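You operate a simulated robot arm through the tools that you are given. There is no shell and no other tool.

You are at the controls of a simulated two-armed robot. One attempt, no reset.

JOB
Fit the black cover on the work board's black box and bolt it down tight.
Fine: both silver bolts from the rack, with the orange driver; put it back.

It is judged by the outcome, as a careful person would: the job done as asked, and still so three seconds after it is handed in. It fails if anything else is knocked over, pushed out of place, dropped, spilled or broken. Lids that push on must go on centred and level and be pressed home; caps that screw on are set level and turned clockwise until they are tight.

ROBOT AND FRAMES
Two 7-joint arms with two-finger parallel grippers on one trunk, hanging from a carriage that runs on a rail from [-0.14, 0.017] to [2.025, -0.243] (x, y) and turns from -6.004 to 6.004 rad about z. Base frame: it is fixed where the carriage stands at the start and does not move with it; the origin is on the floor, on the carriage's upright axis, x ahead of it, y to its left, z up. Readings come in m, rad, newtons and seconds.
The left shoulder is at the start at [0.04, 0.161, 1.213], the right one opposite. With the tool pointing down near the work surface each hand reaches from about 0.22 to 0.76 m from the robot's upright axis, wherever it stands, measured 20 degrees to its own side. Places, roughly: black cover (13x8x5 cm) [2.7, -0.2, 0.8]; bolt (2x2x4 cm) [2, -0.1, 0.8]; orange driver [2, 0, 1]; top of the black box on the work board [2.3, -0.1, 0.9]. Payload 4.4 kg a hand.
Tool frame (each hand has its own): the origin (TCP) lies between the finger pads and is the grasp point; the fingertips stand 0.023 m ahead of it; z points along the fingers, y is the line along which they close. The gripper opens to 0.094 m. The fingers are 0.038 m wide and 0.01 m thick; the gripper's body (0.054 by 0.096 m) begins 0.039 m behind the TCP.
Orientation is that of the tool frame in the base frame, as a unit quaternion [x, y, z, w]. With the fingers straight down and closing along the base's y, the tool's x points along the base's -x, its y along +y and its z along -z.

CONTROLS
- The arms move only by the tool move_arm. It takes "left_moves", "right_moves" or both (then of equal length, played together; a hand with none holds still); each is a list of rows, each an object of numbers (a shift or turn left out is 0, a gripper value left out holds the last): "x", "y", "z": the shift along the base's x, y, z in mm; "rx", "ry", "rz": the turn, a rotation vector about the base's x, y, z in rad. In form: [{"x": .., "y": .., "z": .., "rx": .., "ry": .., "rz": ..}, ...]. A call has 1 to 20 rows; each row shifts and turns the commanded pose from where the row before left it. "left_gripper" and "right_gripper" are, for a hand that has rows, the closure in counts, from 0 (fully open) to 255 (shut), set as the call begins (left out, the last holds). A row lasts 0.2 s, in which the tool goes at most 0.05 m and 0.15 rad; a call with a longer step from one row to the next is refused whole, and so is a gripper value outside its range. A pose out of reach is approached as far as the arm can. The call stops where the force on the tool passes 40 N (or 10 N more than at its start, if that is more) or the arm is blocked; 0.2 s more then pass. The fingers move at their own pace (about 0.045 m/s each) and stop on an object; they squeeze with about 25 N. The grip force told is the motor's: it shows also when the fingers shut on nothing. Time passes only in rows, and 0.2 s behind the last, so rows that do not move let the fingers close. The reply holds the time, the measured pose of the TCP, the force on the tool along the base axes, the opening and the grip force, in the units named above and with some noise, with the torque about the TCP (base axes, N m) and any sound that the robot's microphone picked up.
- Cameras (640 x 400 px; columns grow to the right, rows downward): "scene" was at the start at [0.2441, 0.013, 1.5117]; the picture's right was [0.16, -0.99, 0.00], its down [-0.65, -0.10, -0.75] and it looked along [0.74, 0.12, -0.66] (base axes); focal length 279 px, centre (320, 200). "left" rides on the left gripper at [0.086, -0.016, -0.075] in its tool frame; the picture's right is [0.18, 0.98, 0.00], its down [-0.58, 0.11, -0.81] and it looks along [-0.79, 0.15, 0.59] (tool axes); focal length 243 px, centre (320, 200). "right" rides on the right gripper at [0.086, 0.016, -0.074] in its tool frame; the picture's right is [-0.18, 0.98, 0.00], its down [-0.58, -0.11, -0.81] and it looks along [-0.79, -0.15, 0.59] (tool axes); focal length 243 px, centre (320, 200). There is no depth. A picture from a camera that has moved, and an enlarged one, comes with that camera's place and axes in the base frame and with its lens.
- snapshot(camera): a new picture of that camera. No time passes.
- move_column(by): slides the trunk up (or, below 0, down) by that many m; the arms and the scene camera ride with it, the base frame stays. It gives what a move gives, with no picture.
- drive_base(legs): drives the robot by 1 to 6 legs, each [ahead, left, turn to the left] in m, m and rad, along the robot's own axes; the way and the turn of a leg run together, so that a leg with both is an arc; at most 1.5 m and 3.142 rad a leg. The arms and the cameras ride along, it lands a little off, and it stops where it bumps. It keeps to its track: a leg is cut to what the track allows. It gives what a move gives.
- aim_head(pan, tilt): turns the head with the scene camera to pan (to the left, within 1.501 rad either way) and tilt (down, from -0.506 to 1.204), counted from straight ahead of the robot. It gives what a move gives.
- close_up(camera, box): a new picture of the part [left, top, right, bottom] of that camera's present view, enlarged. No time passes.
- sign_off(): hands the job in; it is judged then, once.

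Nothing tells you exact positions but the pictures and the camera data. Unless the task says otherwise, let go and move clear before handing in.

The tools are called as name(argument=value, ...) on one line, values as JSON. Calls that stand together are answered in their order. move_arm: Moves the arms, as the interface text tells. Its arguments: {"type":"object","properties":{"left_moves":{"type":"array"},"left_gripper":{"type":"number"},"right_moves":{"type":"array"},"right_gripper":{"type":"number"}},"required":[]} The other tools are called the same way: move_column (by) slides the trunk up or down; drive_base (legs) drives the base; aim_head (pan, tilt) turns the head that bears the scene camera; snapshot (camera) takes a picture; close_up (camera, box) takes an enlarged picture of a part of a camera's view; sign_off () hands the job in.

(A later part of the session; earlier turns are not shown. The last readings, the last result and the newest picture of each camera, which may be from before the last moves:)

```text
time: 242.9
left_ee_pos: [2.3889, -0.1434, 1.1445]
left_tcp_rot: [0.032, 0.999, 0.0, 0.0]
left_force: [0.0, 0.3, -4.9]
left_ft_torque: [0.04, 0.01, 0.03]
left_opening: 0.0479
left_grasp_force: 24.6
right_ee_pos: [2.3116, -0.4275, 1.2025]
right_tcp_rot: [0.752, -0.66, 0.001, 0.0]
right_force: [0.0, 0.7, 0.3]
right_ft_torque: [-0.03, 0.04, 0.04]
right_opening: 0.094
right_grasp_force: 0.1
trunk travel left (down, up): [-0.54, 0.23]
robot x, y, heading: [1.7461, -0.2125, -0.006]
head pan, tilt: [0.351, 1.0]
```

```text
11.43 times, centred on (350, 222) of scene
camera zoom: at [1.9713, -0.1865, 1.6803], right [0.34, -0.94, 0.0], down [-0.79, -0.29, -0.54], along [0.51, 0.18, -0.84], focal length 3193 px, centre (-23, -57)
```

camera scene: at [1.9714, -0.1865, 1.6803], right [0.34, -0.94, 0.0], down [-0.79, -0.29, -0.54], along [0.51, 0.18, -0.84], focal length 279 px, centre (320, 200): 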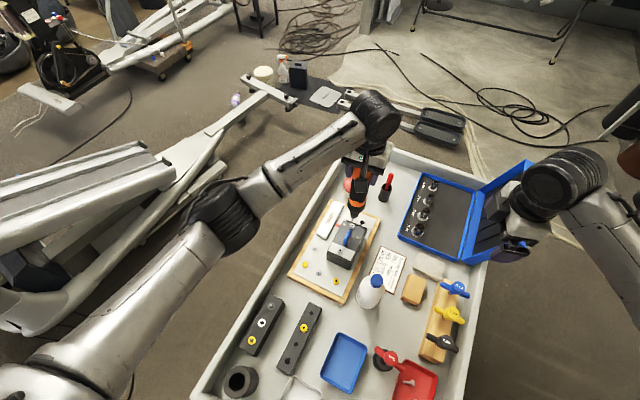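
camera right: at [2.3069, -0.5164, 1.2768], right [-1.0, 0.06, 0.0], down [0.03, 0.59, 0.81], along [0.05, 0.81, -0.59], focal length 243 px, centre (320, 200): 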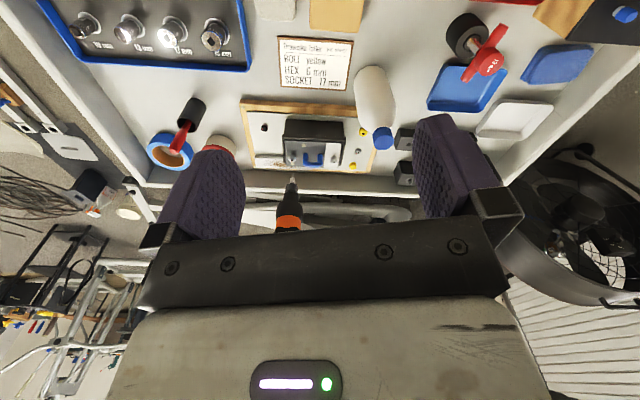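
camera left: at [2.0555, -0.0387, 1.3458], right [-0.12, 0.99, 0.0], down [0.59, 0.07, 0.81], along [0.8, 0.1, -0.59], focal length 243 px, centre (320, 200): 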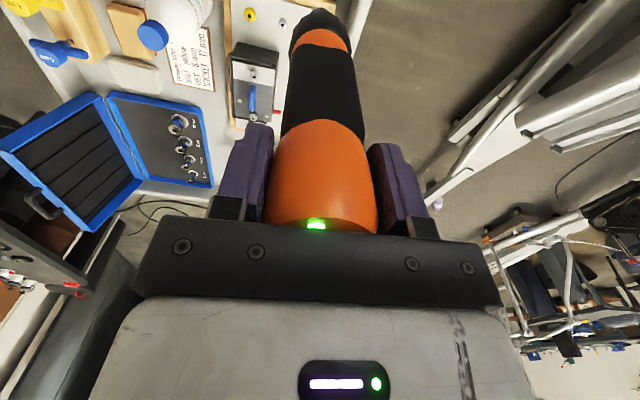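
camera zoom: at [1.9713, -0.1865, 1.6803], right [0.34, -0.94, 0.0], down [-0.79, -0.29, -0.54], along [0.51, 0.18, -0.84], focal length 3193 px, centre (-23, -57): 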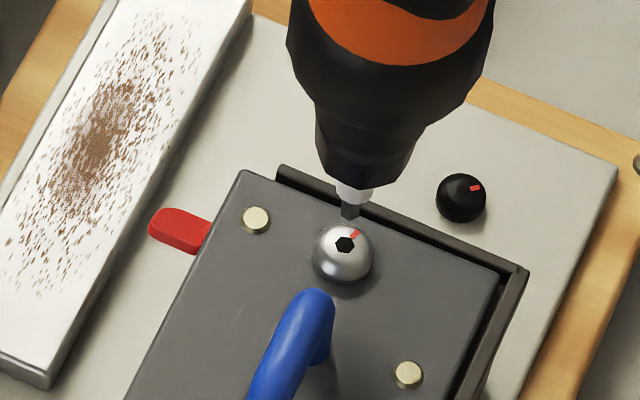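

move_arm(left_moves=[{"x": 0.5, "z": -8}, {"z": -6}, {"z": -4}, {"z": -3}, {}])

close_up(camera="right", box=[275, 140, 315, 180])

move_arm(left_moves=[{"z": -2}, {"z": -2}, {}, {"z": -2}, {}, {}])

close_up(camera="right", box=[275, 140, 315, 180])

move_arm(left_moves=[{"z": -2}, {}, {"z": -2}, {}, {}, {}])

close_up(camera="right", box=[275, 140, 315, 180])

```text
time: 244.1
left_ee_pos: [2.39, -0.143, 1.1231]
left_tcp_rot: [0.032, 1.0, 0.0, 0.0]
left_force: [-0.1, -0.3, -4.9]
left_ft_torque: [-0.02, 0.01, -0.04]
left_opening: 0.0477
left_grasp_force: 25.0
right_ee_pos: [2.3113, -0.4292, 1.2013]
right_tcp_rot: [0.751, -0.66, 0.001, -0.001]
right_force: [0.6, 0.6, 0.1]
right_ft_torque: [0.0, 0.02, 0.04]
right_opening: 0.094
right_grasp_force: 0.1
trunk travel left (down, up): [-0.54, 0.23]
robot x, y, heading: [1.7452, -0.2071, -0.005]
head pan, tilt: [0.351, 1.0]
```

```text
10.00 times, centred on (295, 160) of right
camera zoom: at [2.3067, -0.5164, 1.2767], right [-1.0, 0.06, 0.0], down [0.03, 0.59, 0.81], along [0.05, 0.81, -0.59], focal length 2426 px, centre (570, 600)
```

zoom: 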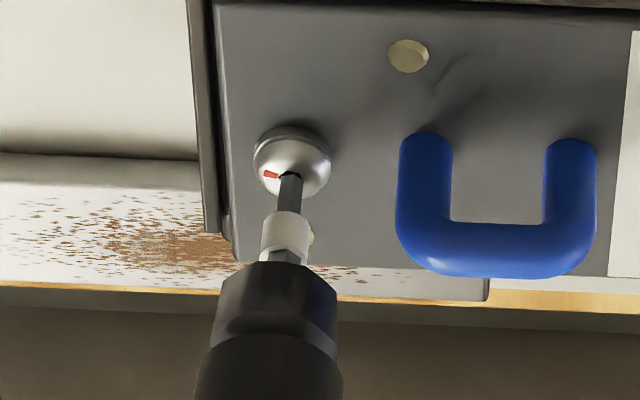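

```text
time: 245.5
left_ee_pos: [2.391, -0.1436, 1.1177]
left_tcp_rot: [0.031, 1.0, 0.0, 0.0]
left_force: [0.8, -1.0, -0.7]
left_ft_torque: [0.01, 0.01, 0.01]
left_opening: 0.048
left_grasp_force: 24.7
right_ee_pos: [2.3121, -0.4281, 1.2023]
right_tcp_rot: [0.752, -0.66, 0.0, -0.001]
right_force: [0.4, 0.5, 0.0]
right_ft_torque: [-0.01, 0.0, -0.02]
right_opening: 0.0939
right_grasp_force: 0.0
trunk travel left (down, up): [-0.54, 0.23]
robot x, y, heading: [1.7475, -0.2151, -0.008]
head pan, tilt: [0.351, 1.0]
```

```text
10.00 times, centred on (295, 160) of right
camera zoom: at [2.307, -0.5164, 1.2769], right [-1.0, 0.06, 0.0], down [0.03, 0.59, 0.81], along [0.05, 0.81, -0.59], focal length 2426 px, centre (570, 600)
```

zoom: 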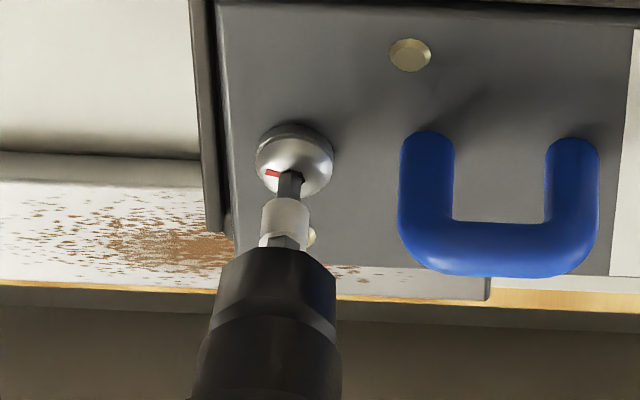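

```text
time: 246.9
left_ee_pos: [2.3899, -0.1423, 1.1133]
left_tcp_rot: [0.032, 0.999, -0.001, 0.0]
left_force: [-2.4, -1.4, 3.8]
left_ft_torque: [-0.29, 0.61, 0.02]
left_opening: 0.0475
left_grasp_force: 24.9
right_ee_pos: [2.312, -0.4269, 1.202]
right_tcp_rot: [0.751, -0.66, 0.001, 0.0]
right_force: [-0.6, -0.2, 0.2]
right_ft_torque: [0.01, 0.04, 0.03]
right_opening: 0.0939
right_grasp_force: 0.0
trunk travel left (down, up): [-0.54, 0.23]
robot x, y, heading: [1.7449, -0.2067, -0.002]
head pan, tilt: [0.351, 1.0]
```

```text
10.00 times, centred on (295, 160) of right
camera zoom: at [2.3069, -0.5166, 1.2769], right [-1.0, 0.06, 0.0], down [0.03, 0.59, 0.81], along [0.05, 0.81, -0.59], focal length 2426 px, centre (570, 600)
```

zoom: 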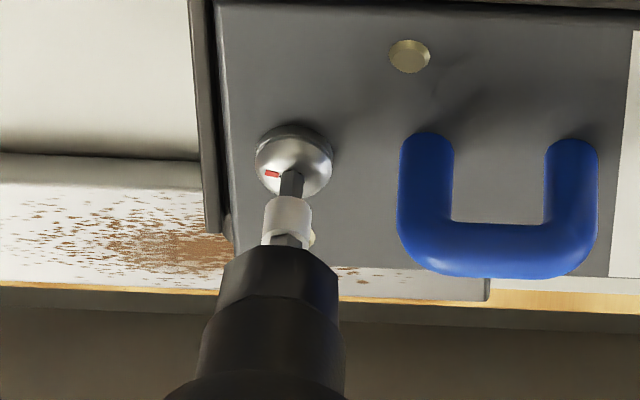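

Bolt 1 stays put: both tight. Now return the driver: lift clear, back up and aim for the stand.

move_arm(left_moves=[{"z": 10}, {"z": 25}, {"z": 40}, {"z": 40}, {"z": 40}, {"x": -40, "y": 18}, {"x": -40, "y": 18}, {"x": -40, "y": 18}, {"x": -40, "y": 18}, {"x": -40, "y": 18}, {"x": -40, "y": 18}, {}])

drive_base(legs=[[-0.247, 0.03, 0]])

snapshot(camera="scene")

snapshot(camera="right")

```text
time: 249.5
left_ee_pos: [2.151, -0.0362, 1.2686]
left_tcp_rot: [0.031, 1.0, 0.0, -0.001]
left_force: [-0.2, 0.5, -3.7]
left_ft_torque: [-0.01, 0.01, -0.04]
left_opening: 0.0478
left_grasp_force: 25.1
right_ee_pos: [2.3128, -0.4274, 1.2021]
right_tcp_rot: [0.751, -0.661, 0.0, -0.001]
right_force: [0.5, -0.4, -0.4]
right_ft_torque: [0.01, 0.04, 0.02]
right_opening: 0.0938
right_grasp_force: 0.1
trunk travel left (down, up): [-0.54, 0.23]
robot x, y, heading: [1.7471, -0.2117, -0.004]
head pan, tilt: [0.351, 1.0]
```

```text
time: 251.3
left_ee_pos: [1.9061, -0.0045, 1.2679]
left_tcp_rot: [0.03, 1.0, 0.0, -0.001]
left_force: [1.1, 0.8, -4.2]
left_ft_torque: [-0.03, 0.0, 0.01]
left_opening: 0.0477
left_grasp_force: 24.6
right_ee_pos: [2.0683, -0.3965, 1.2027]
right_tcp_rot: [0.753, -0.658, 0.0, -0.001]
right_force: [0.5, -0.1, 0.0]
right_ft_torque: [0.02, 0.0, 0.0]
right_opening: 0.0941
right_grasp_force: 0.1
trunk travel left (down, up): [-0.54, 0.23]
robot x, y, heading: [1.4977, -0.1794, -0.002]
head pan, tilt: [0.351, 1.0]
```

```text
taken
camera scene: at [1.7272, -0.1566, 1.6802], right [0.34, -0.94, 0.0], down [-0.79, -0.29, -0.54], along [0.51, 0.18, -0.84], focal length 279 px, centre (320, 200)
```

scene: 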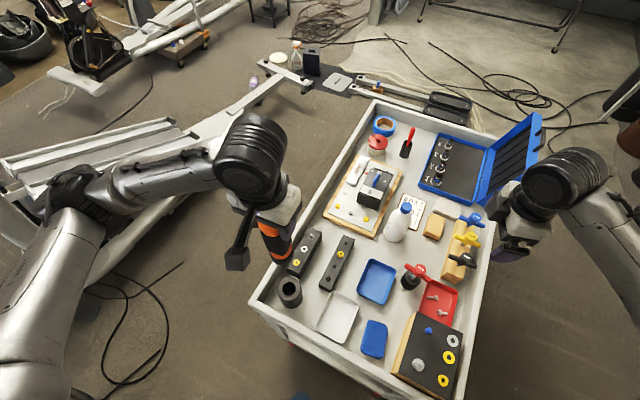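

```text
taken
camera right: at [2.0635, -0.4855, 1.2766], right [-1.0, 0.05, 0.0], down [0.03, 0.59, 0.81], along [0.04, 0.81, -0.59], focal length 243 px, centre (320, 200)
```

right: 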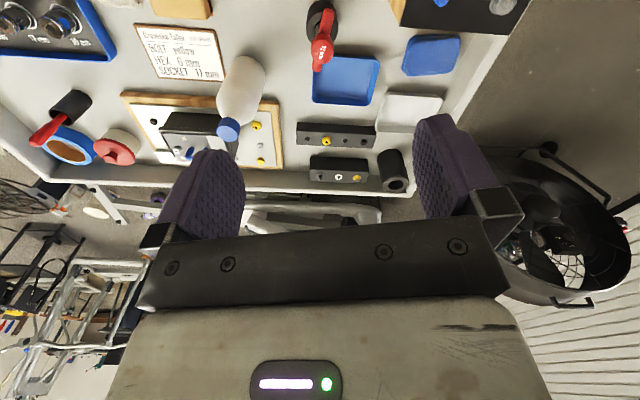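

move_arm(right_moves=[{"x": -15, "y": 8, "z": 40}, {"x": -15, "y": 8, "z": 40}, {"x": -15, "y": 8, "z": 40}, {"z": 40}, {"z": 35}, {}], left_moves=[{"x": -3, "y": 0}, {"x": -3, "y": 1}, {"z": -15}, {"z": -20}, {}, {}])

close_up(camera="right", box=[350, 90, 420, 170])

close_up(camera="scene", box=[255, 240, 335, 320])

```text
time: 252.7
left_ee_pos: [1.9005, -0.0041, 1.2332]
left_tcp_rot: [0.03, 1.0, 0.0, 0.0]
left_force: [0.2, 0.0, -5.4]
left_ft_torque: [0.0, -0.01, -0.01]
left_opening: 0.0477
left_grasp_force: 24.9
right_ee_pos: [2.0225, -0.3722, 1.3976]
right_tcp_rot: [0.751, -0.66, 0.001, 0.0]
right_force: [-0.1, 0.5, -0.2]
right_ft_torque: [-0.02, 0.0, 0.03]
right_opening: 0.0941
right_grasp_force: 0.1
trunk travel left (down, up): [-0.54, 0.23]
robot x, y, heading: [1.4952, -0.1767, -0.002]
head pan, tilt: [0.351, 1.0]
```

```text
5.00 times, centred on (385, 130) of right
camera zoom: at [2.0176, -0.4608, 1.4728], right [-1.0, 0.05, 0.0], down [0.03, 0.59, 0.81], along [0.04, 0.81, -0.59], focal length 1213 px, centre (-5, 550)
```

zoom: 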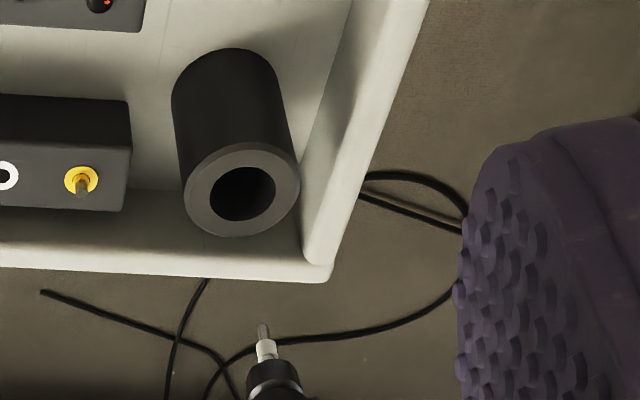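

```text
5.00 times, centred on (295, 280) of scene
camera zoom: at [1.7274, -0.1566, 1.6803], right [0.34, -0.94, 0.0], down [-0.79, -0.29, -0.54], along [0.51, 0.18, -0.84], focal length 1397 px, centre (445, -200)
```

zoom: 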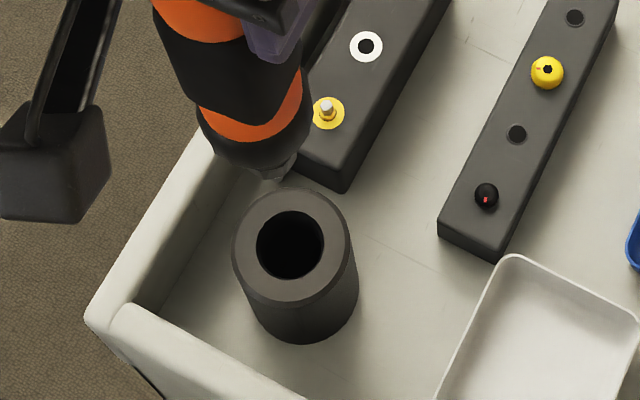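

Stand axis ≈ [1.897, -0.003]. Correct by (-3, +1.5) mm and lower the driver in, watching forces.

move_arm(left_moves=[{"x": -3, "y": 1.5}, {"z": -30}, {"z": -30}, {"z": -25}, {}])

close_up(camera="right", box=[350, 90, 420, 170])

close_up(camera="scene", box=[255, 240, 335, 320])

snapshot(camera="left")

```text
time: 253.9
left_ee_pos: [1.8983, -0.0023, 1.1488]
left_tcp_rot: [0.029, 1.0, 0.0, 0.0]
left_force: [0.5, -0.4, -5.1]
left_ft_torque: [0.0, -0.06, 0.0]
left_opening: 0.0477
left_grasp_force: 24.9
right_ee_pos: [2.0222, -0.3723, 1.3981]
right_tcp_rot: [0.752, -0.659, 0.0, 0.0]
right_force: [-0.2, 0.5, -0.2]
right_ft_torque: [0.0, 0.0, 0.02]
right_opening: 0.0939
right_grasp_force: 0.0
trunk travel left (down, up): [-0.54, 0.23]
robot x, y, heading: [1.5021, -0.1801, -0.001]
head pan, tilt: [0.351, 1.0]
```

```text
5.00 times, centred on (385, 130) of right
camera zoom: at [2.0178, -0.4608, 1.4726], right [-1.0, 0.05, 0.0], down [0.03, 0.59, 0.81], along [0.04, 0.81, -0.59], focal length 1213 px, centre (-5, 550)
```

zoom: 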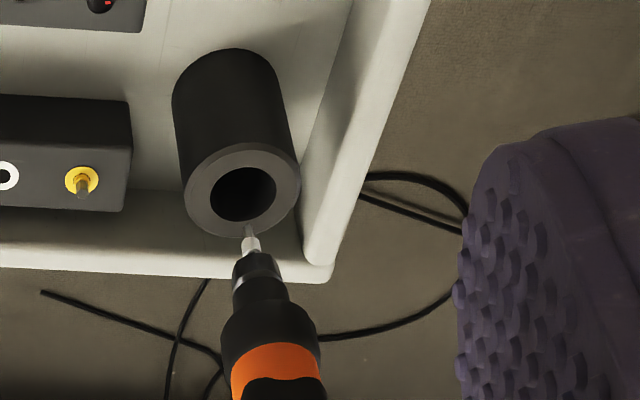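

```text
5.00 times, centred on (295, 280) of scene
camera zoom: at [1.7275, -0.1566, 1.6803], right [0.34, -0.94, 0.0], down [-0.79, -0.29, -0.54], along [0.51, 0.18, -0.84], focal length 1397 px, centre (445, -200)
```

zoom: 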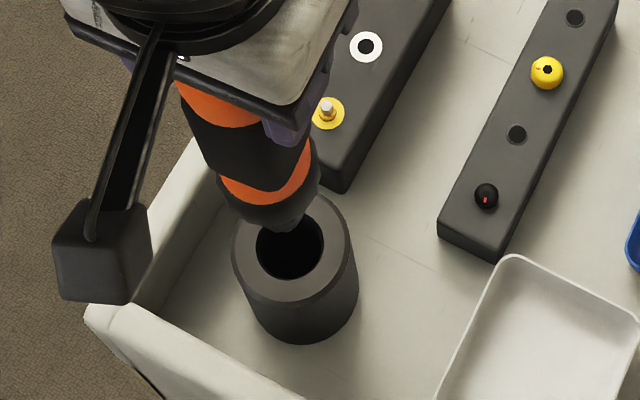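

```text
taken
camera left: at [1.8103, -0.0129, 1.2241], right [-0.13, 0.99, 0.0], down [0.59, 0.07, 0.81], along [0.8, 0.1, -0.59], focal length 243 px, centre (320, 200)
```

left: 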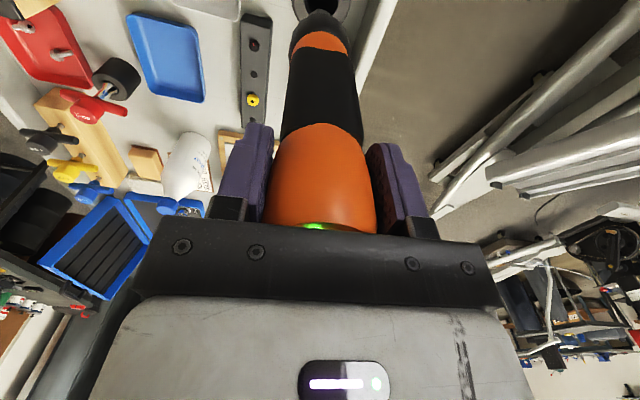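

move_arm(left_moves=[{"z": -15}, {"z": -12}, {"z": -8}, {}])

move_arm(left_moves=[{"z": -12}, {"z": -12}, {"z": -12}, {}])

close_up(camera="right", box=[350, 90, 420, 170])

```text
time: 254.9
left_ee_pos: [1.8982, -0.0034, 1.1146]
left_tcp_rot: [0.03, 1.0, 0.0, 0.0]
left_force: [0.2, -0.9, -5.2]
left_ft_torque: [-0.01, 0.02, 0.01]
left_opening: 0.0478
left_grasp_force: 24.3
right_ee_pos: [2.0239, -0.372, 1.3971]
right_tcp_rot: [0.752, -0.659, 0.001, -0.001]
right_force: [0.5, 0.6, 0.3]
right_ft_torque: [0.0, 0.04, -0.01]
right_opening: 0.0937
right_grasp_force: 0.0
trunk travel left (down, up): [-0.54, 0.23]
robot x, y, heading: [1.5006, -0.1789, -0.004]
head pan, tilt: [0.351, 1.0]
```

```text
time: 255.9
left_ee_pos: [1.8978, -0.0026, 1.0776]
left_tcp_rot: [0.03, 1.0, -0.001, 0.0]
left_force: [-0.9, 0.0, -4.0]
left_ft_torque: [-0.01, -0.01, 0.0]
left_opening: 0.0475
left_grasp_force: 25.0
right_ee_pos: [2.0218, -0.3718, 1.3972]
right_tcp_rot: [0.752, -0.659, 0.001, 0.0]
right_force: [0.2, 0.1, -0.4]
right_ft_torque: [-0.01, 0.01, -0.02]
right_opening: 0.0936
right_grasp_force: 0.1
trunk travel left (down, up): [-0.54, 0.23]
robot x, y, heading: [1.501, -0.1787, -0.005]
head pan, tilt: [0.351, 1.0]
```

```text
5.00 times, centred on (385, 130) of right
camera zoom: at [2.0178, -0.4608, 1.4726], right [-1.0, 0.05, 0.0], down [0.03, 0.59, 0.81], along [0.04, 0.81, -0.59], focal length 1213 px, centre (-5, 550)
```

zoom: 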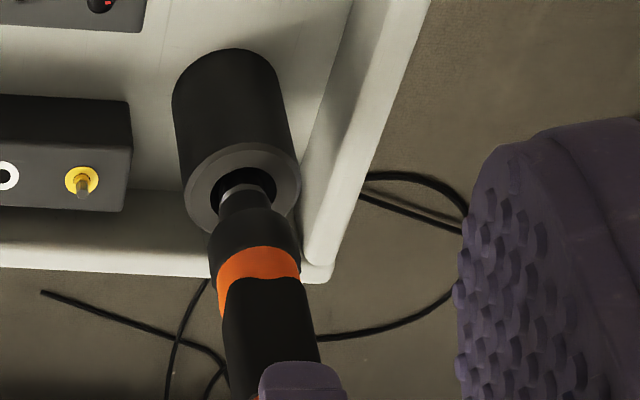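

It is entering the stand cleanly. Lower the rest until it rests.

move_arm(left_moves=[{"z": -12}, {"z": -12}, {"z": -10}, {}])

move_arm(left_moves=[{"z": -4}, {"z": -3}, {}])

close_up(camera="right", box=[350, 90, 420, 170])

```text
time: 256.6
left_ee_pos: [1.8994, -0.0022, 1.0598]
left_tcp_rot: [0.03, 1.0, -0.003, 0.005]
left_force: [-0.9, 3.0, 16.1]
left_ft_torque: [0.23, 0.12, 0.01]
left_opening: 0.0477
left_grasp_force: 24.9
right_ee_pos: [2.0225, -0.3695, 1.3983]
right_tcp_rot: [0.753, -0.658, 0.0, -0.002]
right_force: [-0.4, 0.3, 0.6]
right_ft_torque: [0.01, -0.01, -0.01]
right_opening: 0.094
right_grasp_force: 0.0
trunk travel left (down, up): [-0.54, 0.23]
robot x, y, heading: [1.4966, -0.1798, 0.001]
head pan, tilt: [0.351, 1.0]
heard: click, click
stopped in row 3 (left hand): the force on the tool passed its limit at 55 N (the readings are from after the stop); the commanded pose is now the measured one
```

```text
time: 257.0
left_ee_pos: [1.9012, -0.0019, 1.059]
left_tcp_rot: [0.032, 0.999, -0.004, 0.008]
left_force: [-4.0, 4.6, 14.9]
left_ft_torque: [0.45, 0.53, -0.03]
left_opening: 0.0478
left_grasp_force: 24.9
right_ee_pos: [2.0227, -0.3707, 1.3979]
right_tcp_rot: [0.752, -0.659, 0.001, -0.002]
right_force: [0.4, -0.3, -0.5]
right_ft_torque: [0.0, 0.01, 0.01]
right_opening: 0.0941
right_grasp_force: 0.1
trunk travel left (down, up): [-0.54, 0.23]
robot x, y, heading: [1.5028, -0.1809, 0.005]
head pan, tilt: [0.351, 1.0]
stopped in row 1 (left hand): the force on the tool passed its limit at 46 N (the readings are from after the stop); the commanded pose is now the measured one
```

```text
5.00 times, centred on (385, 130) of right
camera zoom: at [2.0178, -0.4594, 1.4724], right [-1.0, 0.05, 0.0], down [0.03, 0.59, 0.81], along [0.04, 0.81, -0.59], focal length 1213 px, centre (-5, 550)
```

zoom: 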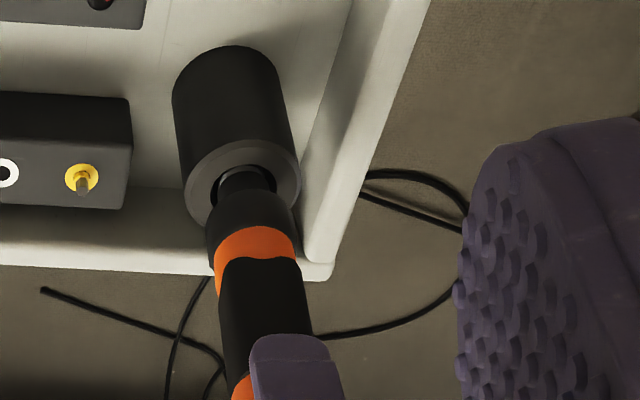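

Heard clicks and met resistance early; I stop and inspect before pressing further.

move_arm(left_moves=[{"z": 4}, {}])

close_up(camera="left", box=[240, 100, 400, 240])

close_up(camera="right", box=[362, 115, 402, 155])

close_up(camera="scene", box=[255, 230, 335, 320])

```text
time: 257.6
left_ee_pos: [1.8998, -0.0038, 1.061]
left_tcp_rot: [0.031, 0.999, -0.004, 0.006]
left_force: [0.5, 0.7, -5.8]
left_ft_torque: [0.25, 0.03, -0.04]
left_opening: 0.0478
left_grasp_force: 25.1
right_ee_pos: [2.0222, -0.3718, 1.3982]
right_tcp_rot: [0.752, -0.659, 0.001, -0.002]
right_force: [0.3, 0.2, 0.1]
right_ft_torque: [0.04, 0.01, -0.03]
right_opening: 0.0941
right_grasp_force: 0.0
trunk travel left (down, up): [-0.54, 0.23]
robot x, y, heading: [1.502, -0.1803, -0.001]
head pan, tilt: [0.351, 1.0]
```

```text
2.86 times, centred on (320, 170) of left
camera zoom: at [1.8102, -0.0139, 1.1358], right [-0.12, 0.99, -0.01], down [0.58, 0.08, 0.81], along [0.81, 0.09, -0.58], focal length 693 px, centre (320, 286)
```

zoom: 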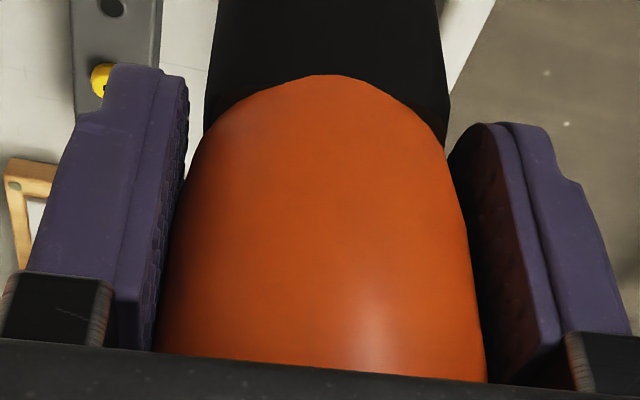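

```text
10.00 times, centred on (382, 135) of right
camera zoom: at [2.0176, -0.4603, 1.4724], right [-1.0, 0.05, 0.0], down [0.03, 0.59, 0.81], along [0.04, 0.81, -0.59], focal length 2426 px, centre (-300, 850)
```

zoom: 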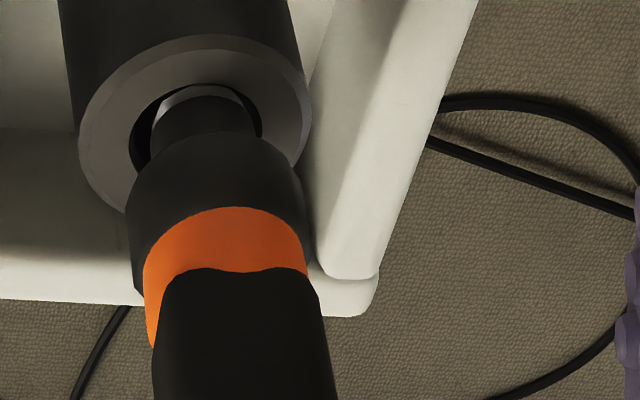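

```text
4.44 times, centred on (295, 275) of scene
camera zoom: at [1.7272, -0.1564, 1.6801], right [0.34, -0.94, 0.0], down [-0.79, -0.29, -0.54], along [0.51, 0.19, -0.84], focal length 1242 px, centre (431, -133)
```

zoom: 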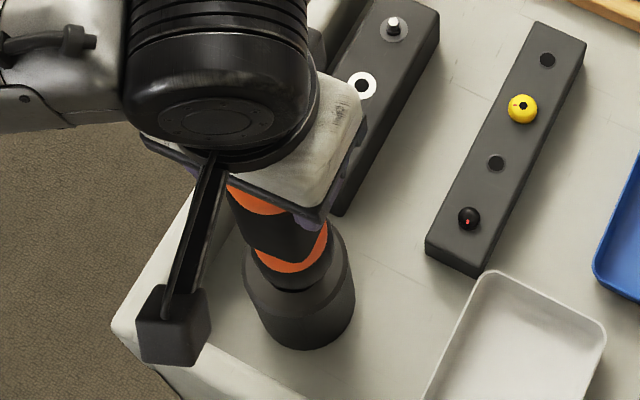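

The driver slid up slightly in the grip and is caught ~3 cm short. I lift it back out a bit and re-measure its alignment with the bore.

move_arm(left_moves=[{"z": 20}, {"z": 30}, {"z": 30}, {"z": 20}, {}])

close_up(camera="scene", box=[265, 250, 315, 300])

close_up(camera="right", box=[360, 110, 410, 170])

close_up(camera="left", box=[240, 0, 400, 240])

```text
time: 258.8
left_ee_pos: [1.8992, -0.0043, 1.163]
left_tcp_rot: [0.031, 0.999, -0.005, 0.007]
left_force: [-0.1, 1.0, -5.1]
left_ft_torque: [0.01, 0.02, 0.01]
left_opening: 0.0476
left_grasp_force: 25.0
right_ee_pos: [2.0229, -0.371, 1.3991]
right_tcp_rot: [0.752, -0.659, 0.0, -0.001]
right_force: [-0.8, 0.4, -0.8]
right_ft_torque: [0.04, 0.02, 0.03]
right_opening: 0.0938
right_grasp_force: 0.0
trunk travel left (down, up): [-0.54, 0.23]
robot x, y, heading: [1.4987, -0.1799, -0.0]
head pan, tilt: [0.351, 1.0]
```

```text
8.00 times, centred on (290, 275) of scene
camera zoom: at [1.7272, -0.1565, 1.6803], right [0.34, -0.94, 0.0], down [-0.79, -0.29, -0.54], along [0.51, 0.19, -0.84], focal length 2235 px, centre (560, -400)
```

zoom: 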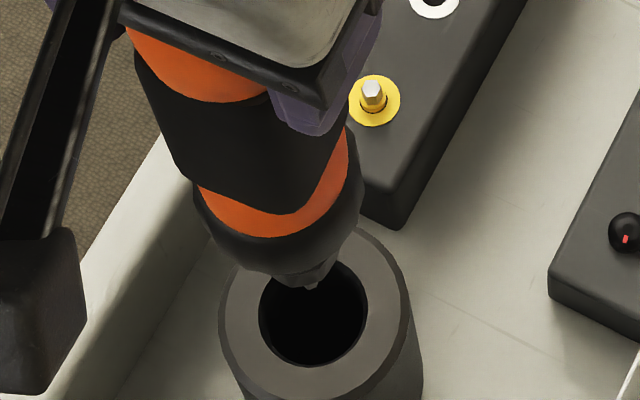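

```text
6.67 times, centred on (385, 140) of right
camera zoom: at [2.0176, -0.4604, 1.4726], right [-1.0, 0.05, 0.0], down [0.03, 0.59, 0.81], along [0.04, 0.81, -0.59], focal length 1618 px, centre (-113, 600)
```

zoom: 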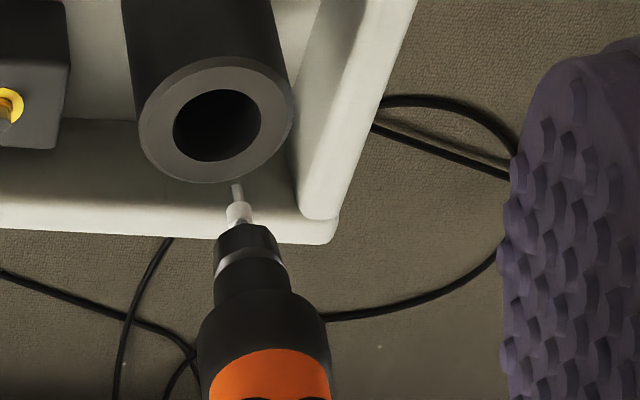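

```text
1.67 times, centred on (320, 120) of left
camera zoom: at [1.81, -0.0137, 1.2364], right [-0.12, 0.99, -0.01], down [0.58, 0.08, 0.81], along [0.81, 0.09, -0.58], focal length 404 px, centre (320, 333)
```

zoom: 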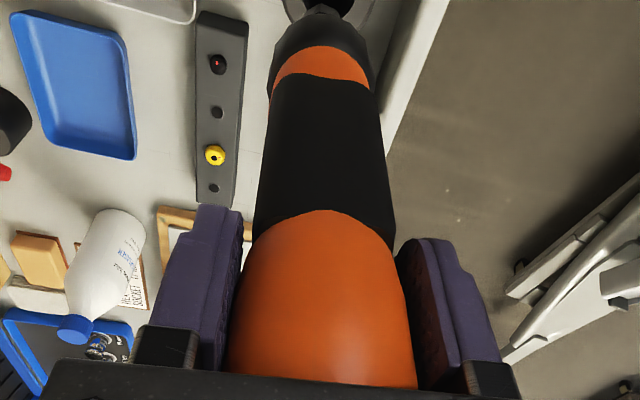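

The hand got left with a slight tilt (tip off by about -2, -4 mm). I straighten it and re-centre, then re-measure.

move_arm(left_moves=[{"rx": 0.0104, "ry": -0.0103}, {"y": 1.8, "x": -0.3}, {}])

close_up(camera="scene", box=[265, 250, 315, 300])

close_up(camera="right", box=[360, 110, 410, 170])

```text
time: 259.6
left_ee_pos: [1.8994, -0.0019, 1.1623]
left_tcp_rot: [0.032, 0.999, 0.0, 0.011]
left_force: [0.6, 0.7, -4.3]
left_ft_torque: [0.02, -0.01, 0.0]
left_opening: 0.0476
left_grasp_force: 24.8
right_ee_pos: [2.0228, -0.3719, 1.3982]
right_tcp_rot: [0.753, -0.659, 0.0, 0.0]
right_force: [-0.7, 0.4, -0.1]
right_ft_torque: [0.03, 0.01, -0.01]
right_opening: 0.0941
right_grasp_force: 0.0
trunk travel left (down, up): [-0.54, 0.23]
robot x, y, heading: [1.5019, -0.1806, -0.002]
head pan, tilt: [0.351, 1.0]
```

```text
8.00 times, centred on (290, 275) of scene
camera zoom: at [1.7273, -0.1565, 1.6803], right [0.34, -0.94, 0.0], down [-0.79, -0.29, -0.54], along [0.51, 0.19, -0.84], focal length 2235 px, centre (560, -400)
```

zoom: 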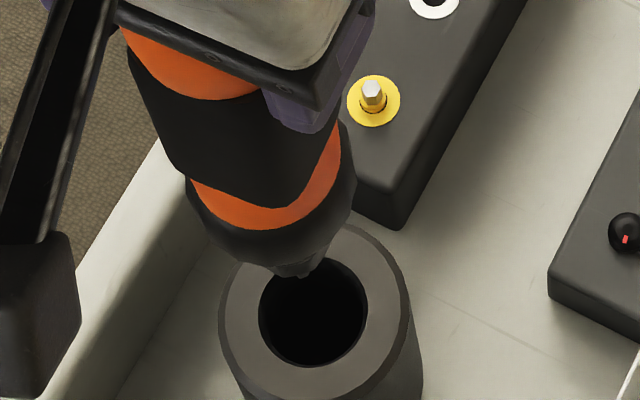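

```text
6.67 times, centred on (385, 140) of right
camera zoom: at [2.0177, -0.4604, 1.4726], right [-1.0, 0.05, 0.0], down [0.03, 0.59, 0.81], along [0.04, 0.81, -0.59], focal length 1618 px, centre (-113, 600)
```

zoom: 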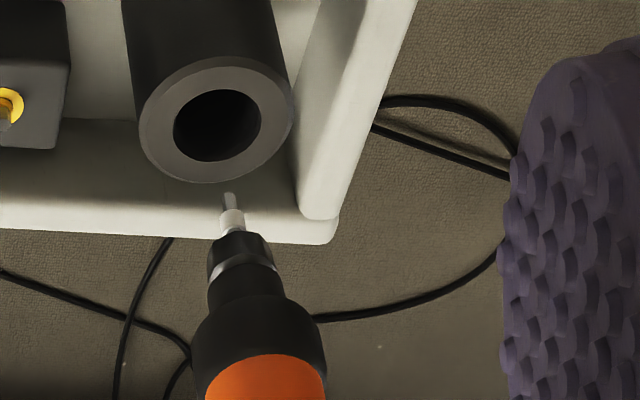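

move_arm(left_moves=[{"x": -0.5, "y": 1.2, "z": -20}, {"z": -20}, {"z": -15}, {"z": -15}, {}])

close_up(camera="right", box=[360, 110, 410, 170])

move_arm(left_moves=[{"z": -8}, {"z": -8}, {}])

move_arm(left_moves=[{"z": -6}, {"z": -4}, {}])

```text
time: 260.8
left_ee_pos: [1.8992, -0.0031, 1.0927]
left_tcp_rot: [0.032, 0.999, 0.001, 0.013]
left_force: [-0.6, -0.3, -4.1]
left_ft_torque: [0.01, -0.01, -0.02]
left_opening: 0.0478
left_grasp_force: 24.9
right_ee_pos: [2.0221, -0.3718, 1.3981]
right_tcp_rot: [0.752, -0.659, 0.001, 0.0]
right_force: [-0.3, -0.3, 0.2]
right_ft_torque: [-0.02, 0.05, -0.02]
right_opening: 0.0939
right_grasp_force: 0.1
trunk travel left (down, up): [-0.54, 0.23]
robot x, y, heading: [1.4998, -0.1801, -0.0]
head pan, tilt: [0.351, 1.0]
```

```text
6.67 times, centred on (385, 140) of right
camera zoom: at [2.0177, -0.4604, 1.4726], right [-1.0, 0.05, 0.0], down [0.03, 0.59, 0.81], along [0.04, 0.81, -0.59], focal length 1618 px, centre (-113, 600)
```

zoom: 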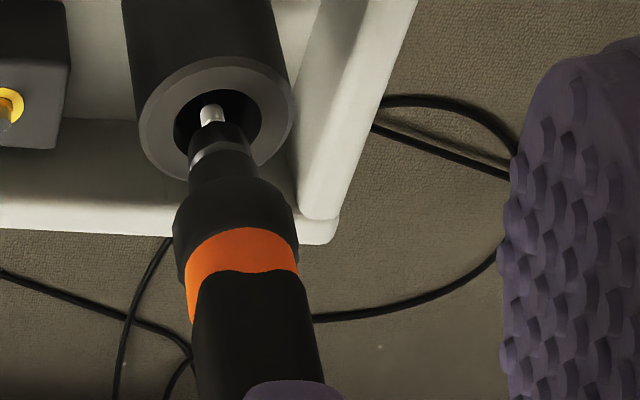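

```text
time: 261.6
left_ee_pos: [1.8988, -0.0014, 1.0763]
left_tcp_rot: [0.032, 0.999, 0.0, 0.011]
left_force: [-0.3, -0.7, -5.1]
left_ft_torque: [0.02, 0.0, -0.03]
left_opening: 0.0474
left_grasp_force: 24.7
right_ee_pos: [2.023, -0.3713, 1.3979]
right_tcp_rot: [0.753, -0.659, 0.0, -0.001]
right_force: [-0.6, -0.2, -0.8]
right_ft_torque: [-0.02, 0.0, 0.04]
right_opening: 0.0942
right_grasp_force: 0.0
trunk travel left (down, up): [-0.54, 0.23]
robot x, y, heading: [1.5001, -0.1785, 0.0]
head pan, tilt: [0.351, 1.0]
```

```text
time: 262.4
left_ee_pos: [1.8995, -0.0029, 1.0661]
left_tcp_rot: [0.031, 0.999, 0.0, 0.012]
left_force: [-0.2, 0.1, -5.0]
left_ft_torque: [0.03, -0.02, 0.0]
left_opening: 0.0478
left_grasp_force: 24.9
right_ee_pos: [2.0226, -0.371, 1.3979]
right_tcp_rot: [0.752, -0.659, 0.001, -0.001]
right_force: [0.1, -0.1, 0.6]
right_ft_torque: [0.02, -0.02, 0.01]
right_opening: 0.0939
right_grasp_force: 0.1
trunk travel left (down, up): [-0.54, 0.23]
robot x, y, heading: [1.4991, -0.1817, -0.003]
head pan, tilt: [0.351, 1.0]
```

move_arm(left_moves=[{"z": -3}, {"z": -3}, {}])

move_arm(left_moves=[{"z": -3}, {"z": -2}, {}])

close_up(camera="right", box=[360, 110, 410, 170])

```text
time: 263.2
left_ee_pos: [1.8989, -0.0019, 1.0595]
left_tcp_rot: [0.032, 0.999, 0.0, 0.011]
left_force: [-0.8, -0.5, -5.2]
left_ft_torque: [-0.01, -0.01, 0.0]
left_opening: 0.0478
left_grasp_force: 25.3
right_ee_pos: [2.0223, -0.3715, 1.3988]
right_tcp_rot: [0.752, -0.659, 0.0, -0.001]
right_force: [-0.5, -0.3, 0.9]
right_ft_torque: [0.01, -0.01, -0.02]
right_opening: 0.0939
right_grasp_force: 0.1
trunk travel left (down, up): [-0.54, 0.23]
robot x, y, heading: [1.4979, -0.1797, -0.001]
head pan, tilt: [0.351, 1.0]
```

```text
time: 264.0
left_ee_pos: [1.8999, -0.0022, 1.0557]
left_tcp_rot: [0.031, 0.999, 0.0, 0.011]
left_force: [-0.4, -0.2, -5.4]
left_ft_torque: [0.0, 0.02, 0.03]
left_opening: 0.0478
left_grasp_force: 24.6
right_ee_pos: [2.0211, -0.3715, 1.3982]
right_tcp_rot: [0.752, -0.659, 0.001, -0.001]
right_force: [0.1, -0.3, 0.6]
right_ft_torque: [-0.02, -0.02, -0.01]
right_opening: 0.094
right_grasp_force: 0.0
trunk travel left (down, up): [-0.54, 0.23]
robot x, y, heading: [1.4996, -0.1808, -0.004]
head pan, tilt: [0.351, 1.0]
```

```text
6.67 times, centred on (385, 140) of right
camera zoom: at [2.0177, -0.4604, 1.4726], right [-1.0, 0.05, 0.0], down [0.03, 0.59, 0.81], along [0.04, 0.81, -0.59], focal length 1618 px, centre (-113, 600)
```

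zoom: 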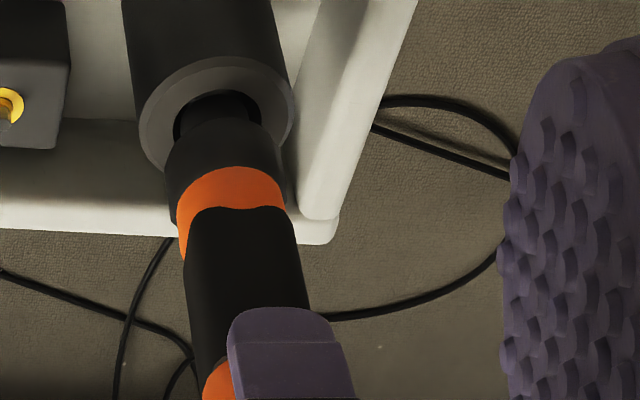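

Past the earlier snag with no force. Continue gently.

move_arm(left_moves=[{"z": -5}, {"z": -4}, {}])

move_arm(left_moves=[{"z": -4}, {"z": -4}, {}])

close_up(camera="right", box=[360, 110, 410, 170])

close_up(camera="scene", box=[255, 230, 335, 320])

```text
time: 264.8
left_ee_pos: [1.8992, -0.0004, 1.0467]
left_tcp_rot: [0.031, 0.999, 0.001, 0.011]
left_force: [0.2, -0.3, -4.9]
left_ft_torque: [-0.02, -0.01, -0.04]
left_opening: 0.0476
left_grasp_force: 24.4
right_ee_pos: [2.0228, -0.3712, 1.3984]
right_tcp_rot: [0.752, -0.659, 0.001, -0.001]
right_force: [-0.1, -0.2, 0.3]
right_ft_torque: [0.0, 0.0, 0.02]
right_opening: 0.0939
right_grasp_force: 0.0
trunk travel left (down, up): [-0.54, 0.23]
robot x, y, heading: [1.5006, -0.1789, -0.005]
head pan, tilt: [0.351, 1.0]
```

```text
time: 265.6
left_ee_pos: [1.8996, -0.0013, 1.0382]
left_tcp_rot: [0.032, 0.999, 0.001, 0.011]
left_force: [0.3, 0.3, -4.3]
left_ft_torque: [-0.01, 0.02, 0.01]
left_opening: 0.0478
left_grasp_force: 25.0
right_ee_pos: [2.0224, -0.3708, 1.3987]
right_tcp_rot: [0.752, -0.659, 0.001, 0.0]
right_force: [-0.3, -0.5, -0.5]
right_ft_torque: [0.01, -0.01, -0.03]
right_opening: 0.0939
right_grasp_force: 0.0
trunk travel left (down, up): [-0.54, 0.23]
robot x, y, heading: [1.5008, -0.1793, -0.004]
head pan, tilt: [0.351, 1.0]
```

```text
6.67 times, centred on (385, 140) of right
camera zoom: at [2.0177, -0.4604, 1.4726], right [-1.0, 0.05, 0.0], down [0.03, 0.59, 0.81], along [0.04, 0.81, -0.59], focal length 1618 px, centre (-113, 600)
```

zoom: 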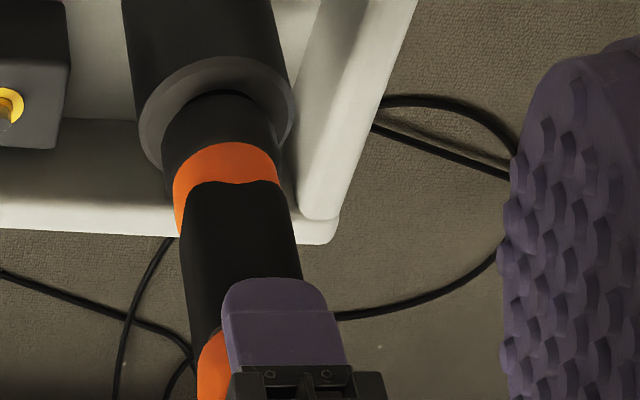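

```text
4.44 times, centred on (295, 275) of scene
camera zoom: at [1.7273, -0.1565, 1.6803], right [0.34, -0.94, 0.0], down [-0.79, -0.29, -0.54], along [0.51, 0.19, -0.84], focal length 1242 px, centre (431, -133)
```

zoom: 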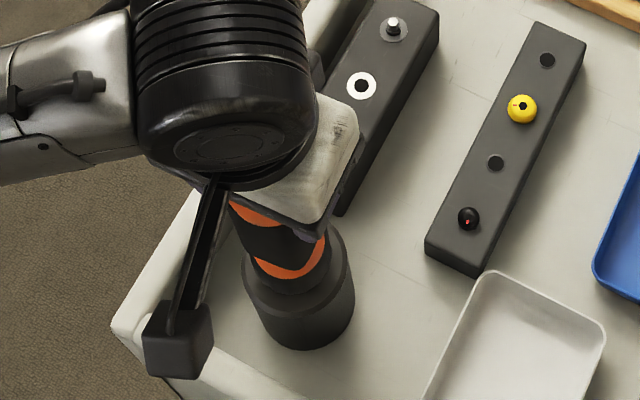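

Nearly home, but I'm not convinced the bolts are fully torqued: the only clicks came here under a hard push. Before parking the driver I go back and re-tighten both with a firmer push and a clockwise wrist turn.

move_arm(left_moves=[{"z": 20}, {"z": 30}, {"z": 40}, {"z": 40}, {"z": 40}, {"z": 40}, {"z": 25}, {}])

drive_base(legs=[[0.247, -0.03, 0]])

move_arm(left_moves=[{"x": 40, "y": -18.5}, {"x": 40, "y": -18.5}, {"x": 40, "y": -18.5}, {"x": 40, "y": -18.5}, {"x": 40, "y": -18.5}, {"x": 42, "y": -19}, {"z": -35}, {"z": -35}, {"z": -35}, {}], right_moves=[{"x": 9, "y": -5, "z": -38}, {"x": 9, "y": -5, "z": -38}, {"x": 9, "y": -5, "z": -38}, {"x": 9, "y": -5, "z": -38}, {"x": 9, "y": -5, "z": -38}, {}, {}, {}, {}, {}])

close_up(camera="right", box=[270, 130, 340, 190])

close_up(camera="scene", box=[320, 190, 390, 260])

```text
time: 267.4
left_ee_pos: [1.9002, 0.0, 1.2737]
left_tcp_rot: [0.033, 0.999, 0.001, 0.012]
left_force: [0.3, 0.4, -4.9]
left_ft_torque: [0.01, 0.0, 0.02]
left_opening: 0.0478
left_grasp_force: 25.2
right_ee_pos: [2.0232, -0.3713, 1.3977]
right_tcp_rot: [0.753, -0.658, 0.001, -0.001]
right_force: [0.2, 0.2, 0.1]
right_ft_torque: [0.0, 0.0, 0.01]
right_opening: 0.0941
right_grasp_force: 0.1
trunk travel left (down, up): [-0.54, 0.23]
robot x, y, heading: [1.4993, -0.1766, -0.009]
head pan, tilt: [0.351, 1.0]
```

```text
time: 269.2
left_ee_pos: [2.1479, -0.0299, 1.2728]
left_tcp_rot: [0.032, 0.999, 0.0, 0.011]
left_force: [0.2, -0.3, -4.9]
left_ft_torque: [0.0, 0.01, -0.02]
left_opening: 0.0479
left_grasp_force: 25.4
right_ee_pos: [2.2699, -0.402, 1.3984]
right_tcp_rot: [0.752, -0.659, 0.001, -0.001]
right_force: [0.2, 0.5, 0.7]
right_ft_torque: [0.03, 0.0, -0.02]
right_opening: 0.0941
right_grasp_force: 0.1
trunk travel left (down, up): [-0.54, 0.23]
robot x, y, heading: [1.7458, -0.2076, 0.002]
head pan, tilt: [0.351, 1.0]
```

```text
time: 271.4
left_ee_pos: [2.3894, -0.1424, 1.1676]
left_tcp_rot: [0.032, 0.999, 0.001, 0.011]
left_force: [-0.3, -0.4, -4.1]
left_ft_torque: [-0.01, 0.01, -0.03]
left_opening: 0.0475
left_grasp_force: 25.3
right_ee_pos: [2.3167, -0.4265, 1.2103]
right_tcp_rot: [0.753, -0.658, 0.0, -0.001]
right_force: [0.7, 0.1, 0.1]
right_ft_torque: [-0.01, -0.01, -0.04]
right_opening: 0.0938
right_grasp_force: 0.1
trunk travel left (down, up): [-0.54, 0.23]
robot x, y, heading: [1.752, -0.2105, -0.001]
head pan, tilt: [0.351, 1.0]
```

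```text
6.67 times, centred on (305, 160) of right
camera zoom: at [2.3113, -0.5149, 1.2844], right [-1.0, 0.05, 0.0], down [0.03, 0.59, 0.81], along [0.04, 0.81, -0.59], focal length 1618 px, centre (420, 467)
```

zoom: 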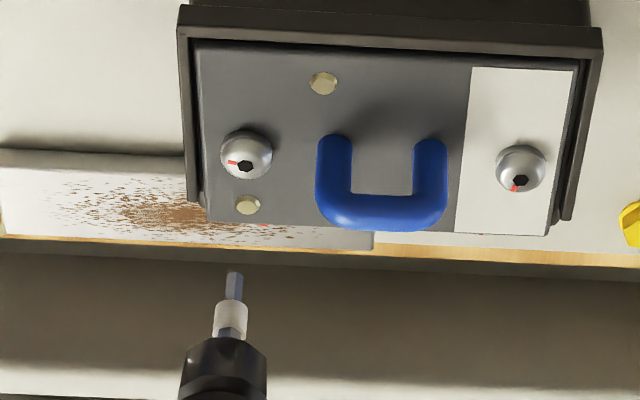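

```text
5.71 times, centred on (355, 225) of scene
camera zoom: at [1.9744, -0.1862, 1.6803], right [0.34, -0.94, 0.0], down [-0.79, -0.29, -0.54], along [0.51, 0.19, -0.84], focal length 1596 px, centre (120, 57)
```

zoom: 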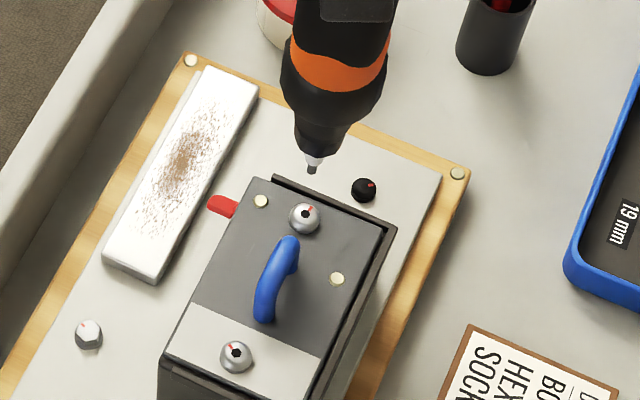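

move_arm(left_moves=[{"x": 0.4, "y": -1.2, "z": -20}, {"z": -18}, {}])

close_up(camera="right", box=[275, 135, 315, 175])

close_up(camera="scene", box=[335, 205, 365, 240])

```text
time: 272.2
left_ee_pos: [2.3897, -0.1433, 1.1295]
left_tcp_rot: [0.032, 0.999, 0.001, 0.012]
left_force: [0.4, -0.9, -4.6]
left_ft_torque: [0.04, 0.0, 0.01]
left_opening: 0.0476
left_grasp_force: 25.5
right_ee_pos: [2.3165, -0.4272, 1.21]
right_tcp_rot: [0.752, -0.659, 0.0, -0.001]
right_force: [0.0, 0.6, 0.1]
right_ft_torque: [0.04, 0.02, -0.02]
right_opening: 0.094
right_grasp_force: 0.1
trunk travel left (down, up): [-0.54, 0.23]
robot x, y, heading: [1.7489, -0.2084, -0.008]
head pan, tilt: [0.351, 1.0]
```

```text
10.00 times, centred on (295, 155) of right
camera zoom: at [2.3112, -0.515, 1.2843], right [-1.0, 0.05, 0.0], down [0.03, 0.59, 0.81], along [0.04, 0.81, -0.59], focal length 2426 px, centre (570, 650)
```

zoom: 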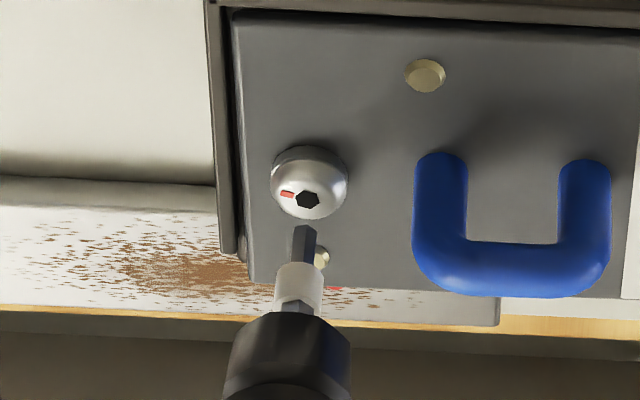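

```text
11.43 times, centred on (350, 222) of scene
camera zoom: at [1.9743, -0.1862, 1.6803], right [0.34, -0.94, 0.0], down [-0.79, -0.29, -0.54], along [0.51, 0.18, -0.84], focal length 3193 px, centre (-23, -57)
```

zoom: 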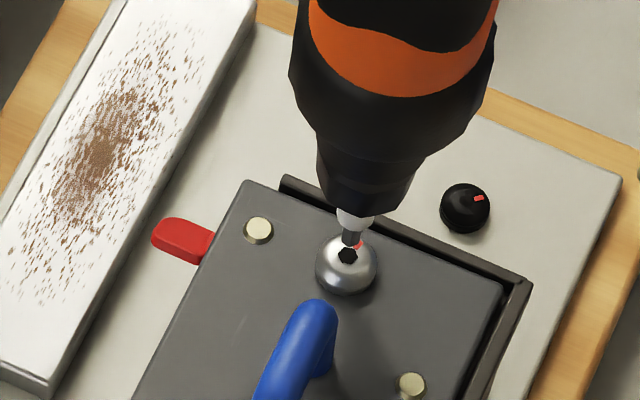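

Aligned. Engage, and push progressively harder while listening.

move_arm(left_moves=[{"z": -5}, {"z": -4}, {"z": -3}, {"z": -2}, {}])

move_arm(left_moves=[{"z": -2}, {"z": -2}, {"z": -2}, {}, {}])

close_up(camera="right", box=[275, 135, 315, 175])

```text
time: 273.4
left_ee_pos: [2.3901, -0.1409, 1.115]
left_tcp_rot: [0.032, 0.999, 0.001, 0.012]
left_force: [0.4, 0.0, -1.6]
left_ft_torque: [0.03, -0.01, -0.02]
left_opening: 0.0476
left_grasp_force: 24.8
right_ee_pos: [2.316, -0.4268, 1.2087]
right_tcp_rot: [0.752, -0.659, 0.0, -0.001]
right_force: [0.0, -0.6, 0.4]
right_ft_torque: [0.0, -0.02, 0.03]
right_opening: 0.0939
right_grasp_force: 0.2
trunk travel left (down, up): [-0.54, 0.23]
robot x, y, heading: [1.7487, -0.2072, 0.001]
head pan, tilt: [0.351, 1.0]
```

```text
time: 274.6
left_ee_pos: [2.3899, -0.1438, 1.1107]
left_tcp_rot: [0.033, 0.999, 0.001, 0.012]
left_force: [-2.6, -3.2, 3.7]
left_ft_torque: [-0.69, 0.6, -0.03]
left_opening: 0.0478
left_grasp_force: 24.6
right_ee_pos: [2.3153, -0.4271, 1.2093]
right_tcp_rot: [0.752, -0.659, 0.0, -0.001]
right_force: [0.3, 0.2, 0.4]
right_ft_torque: [0.03, -0.02, -0.01]
right_opening: 0.0942
right_grasp_force: 0.0
trunk travel left (down, up): [-0.54, 0.23]
robot x, y, heading: [1.7474, -0.2116, -0.001]
head pan, tilt: [0.351, 1.0]
```

```text
10.00 times, centred on (295, 155) of right
camera zoom: at [2.3113, -0.5154, 1.2845], right [-1.0, 0.05, 0.0], down [0.03, 0.59, 0.81], along [0.04, 0.81, -0.59], focal length 2426 px, centre (570, 650)
```

zoom: 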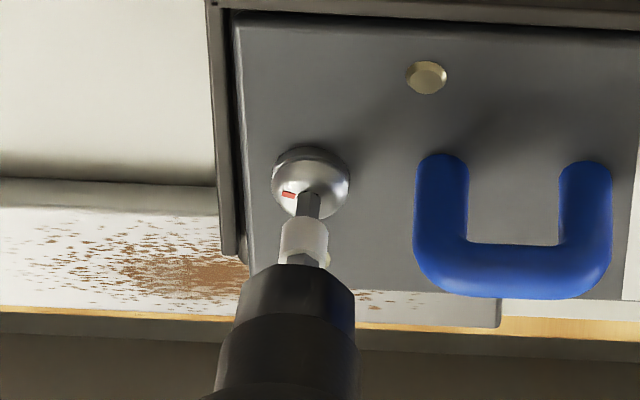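

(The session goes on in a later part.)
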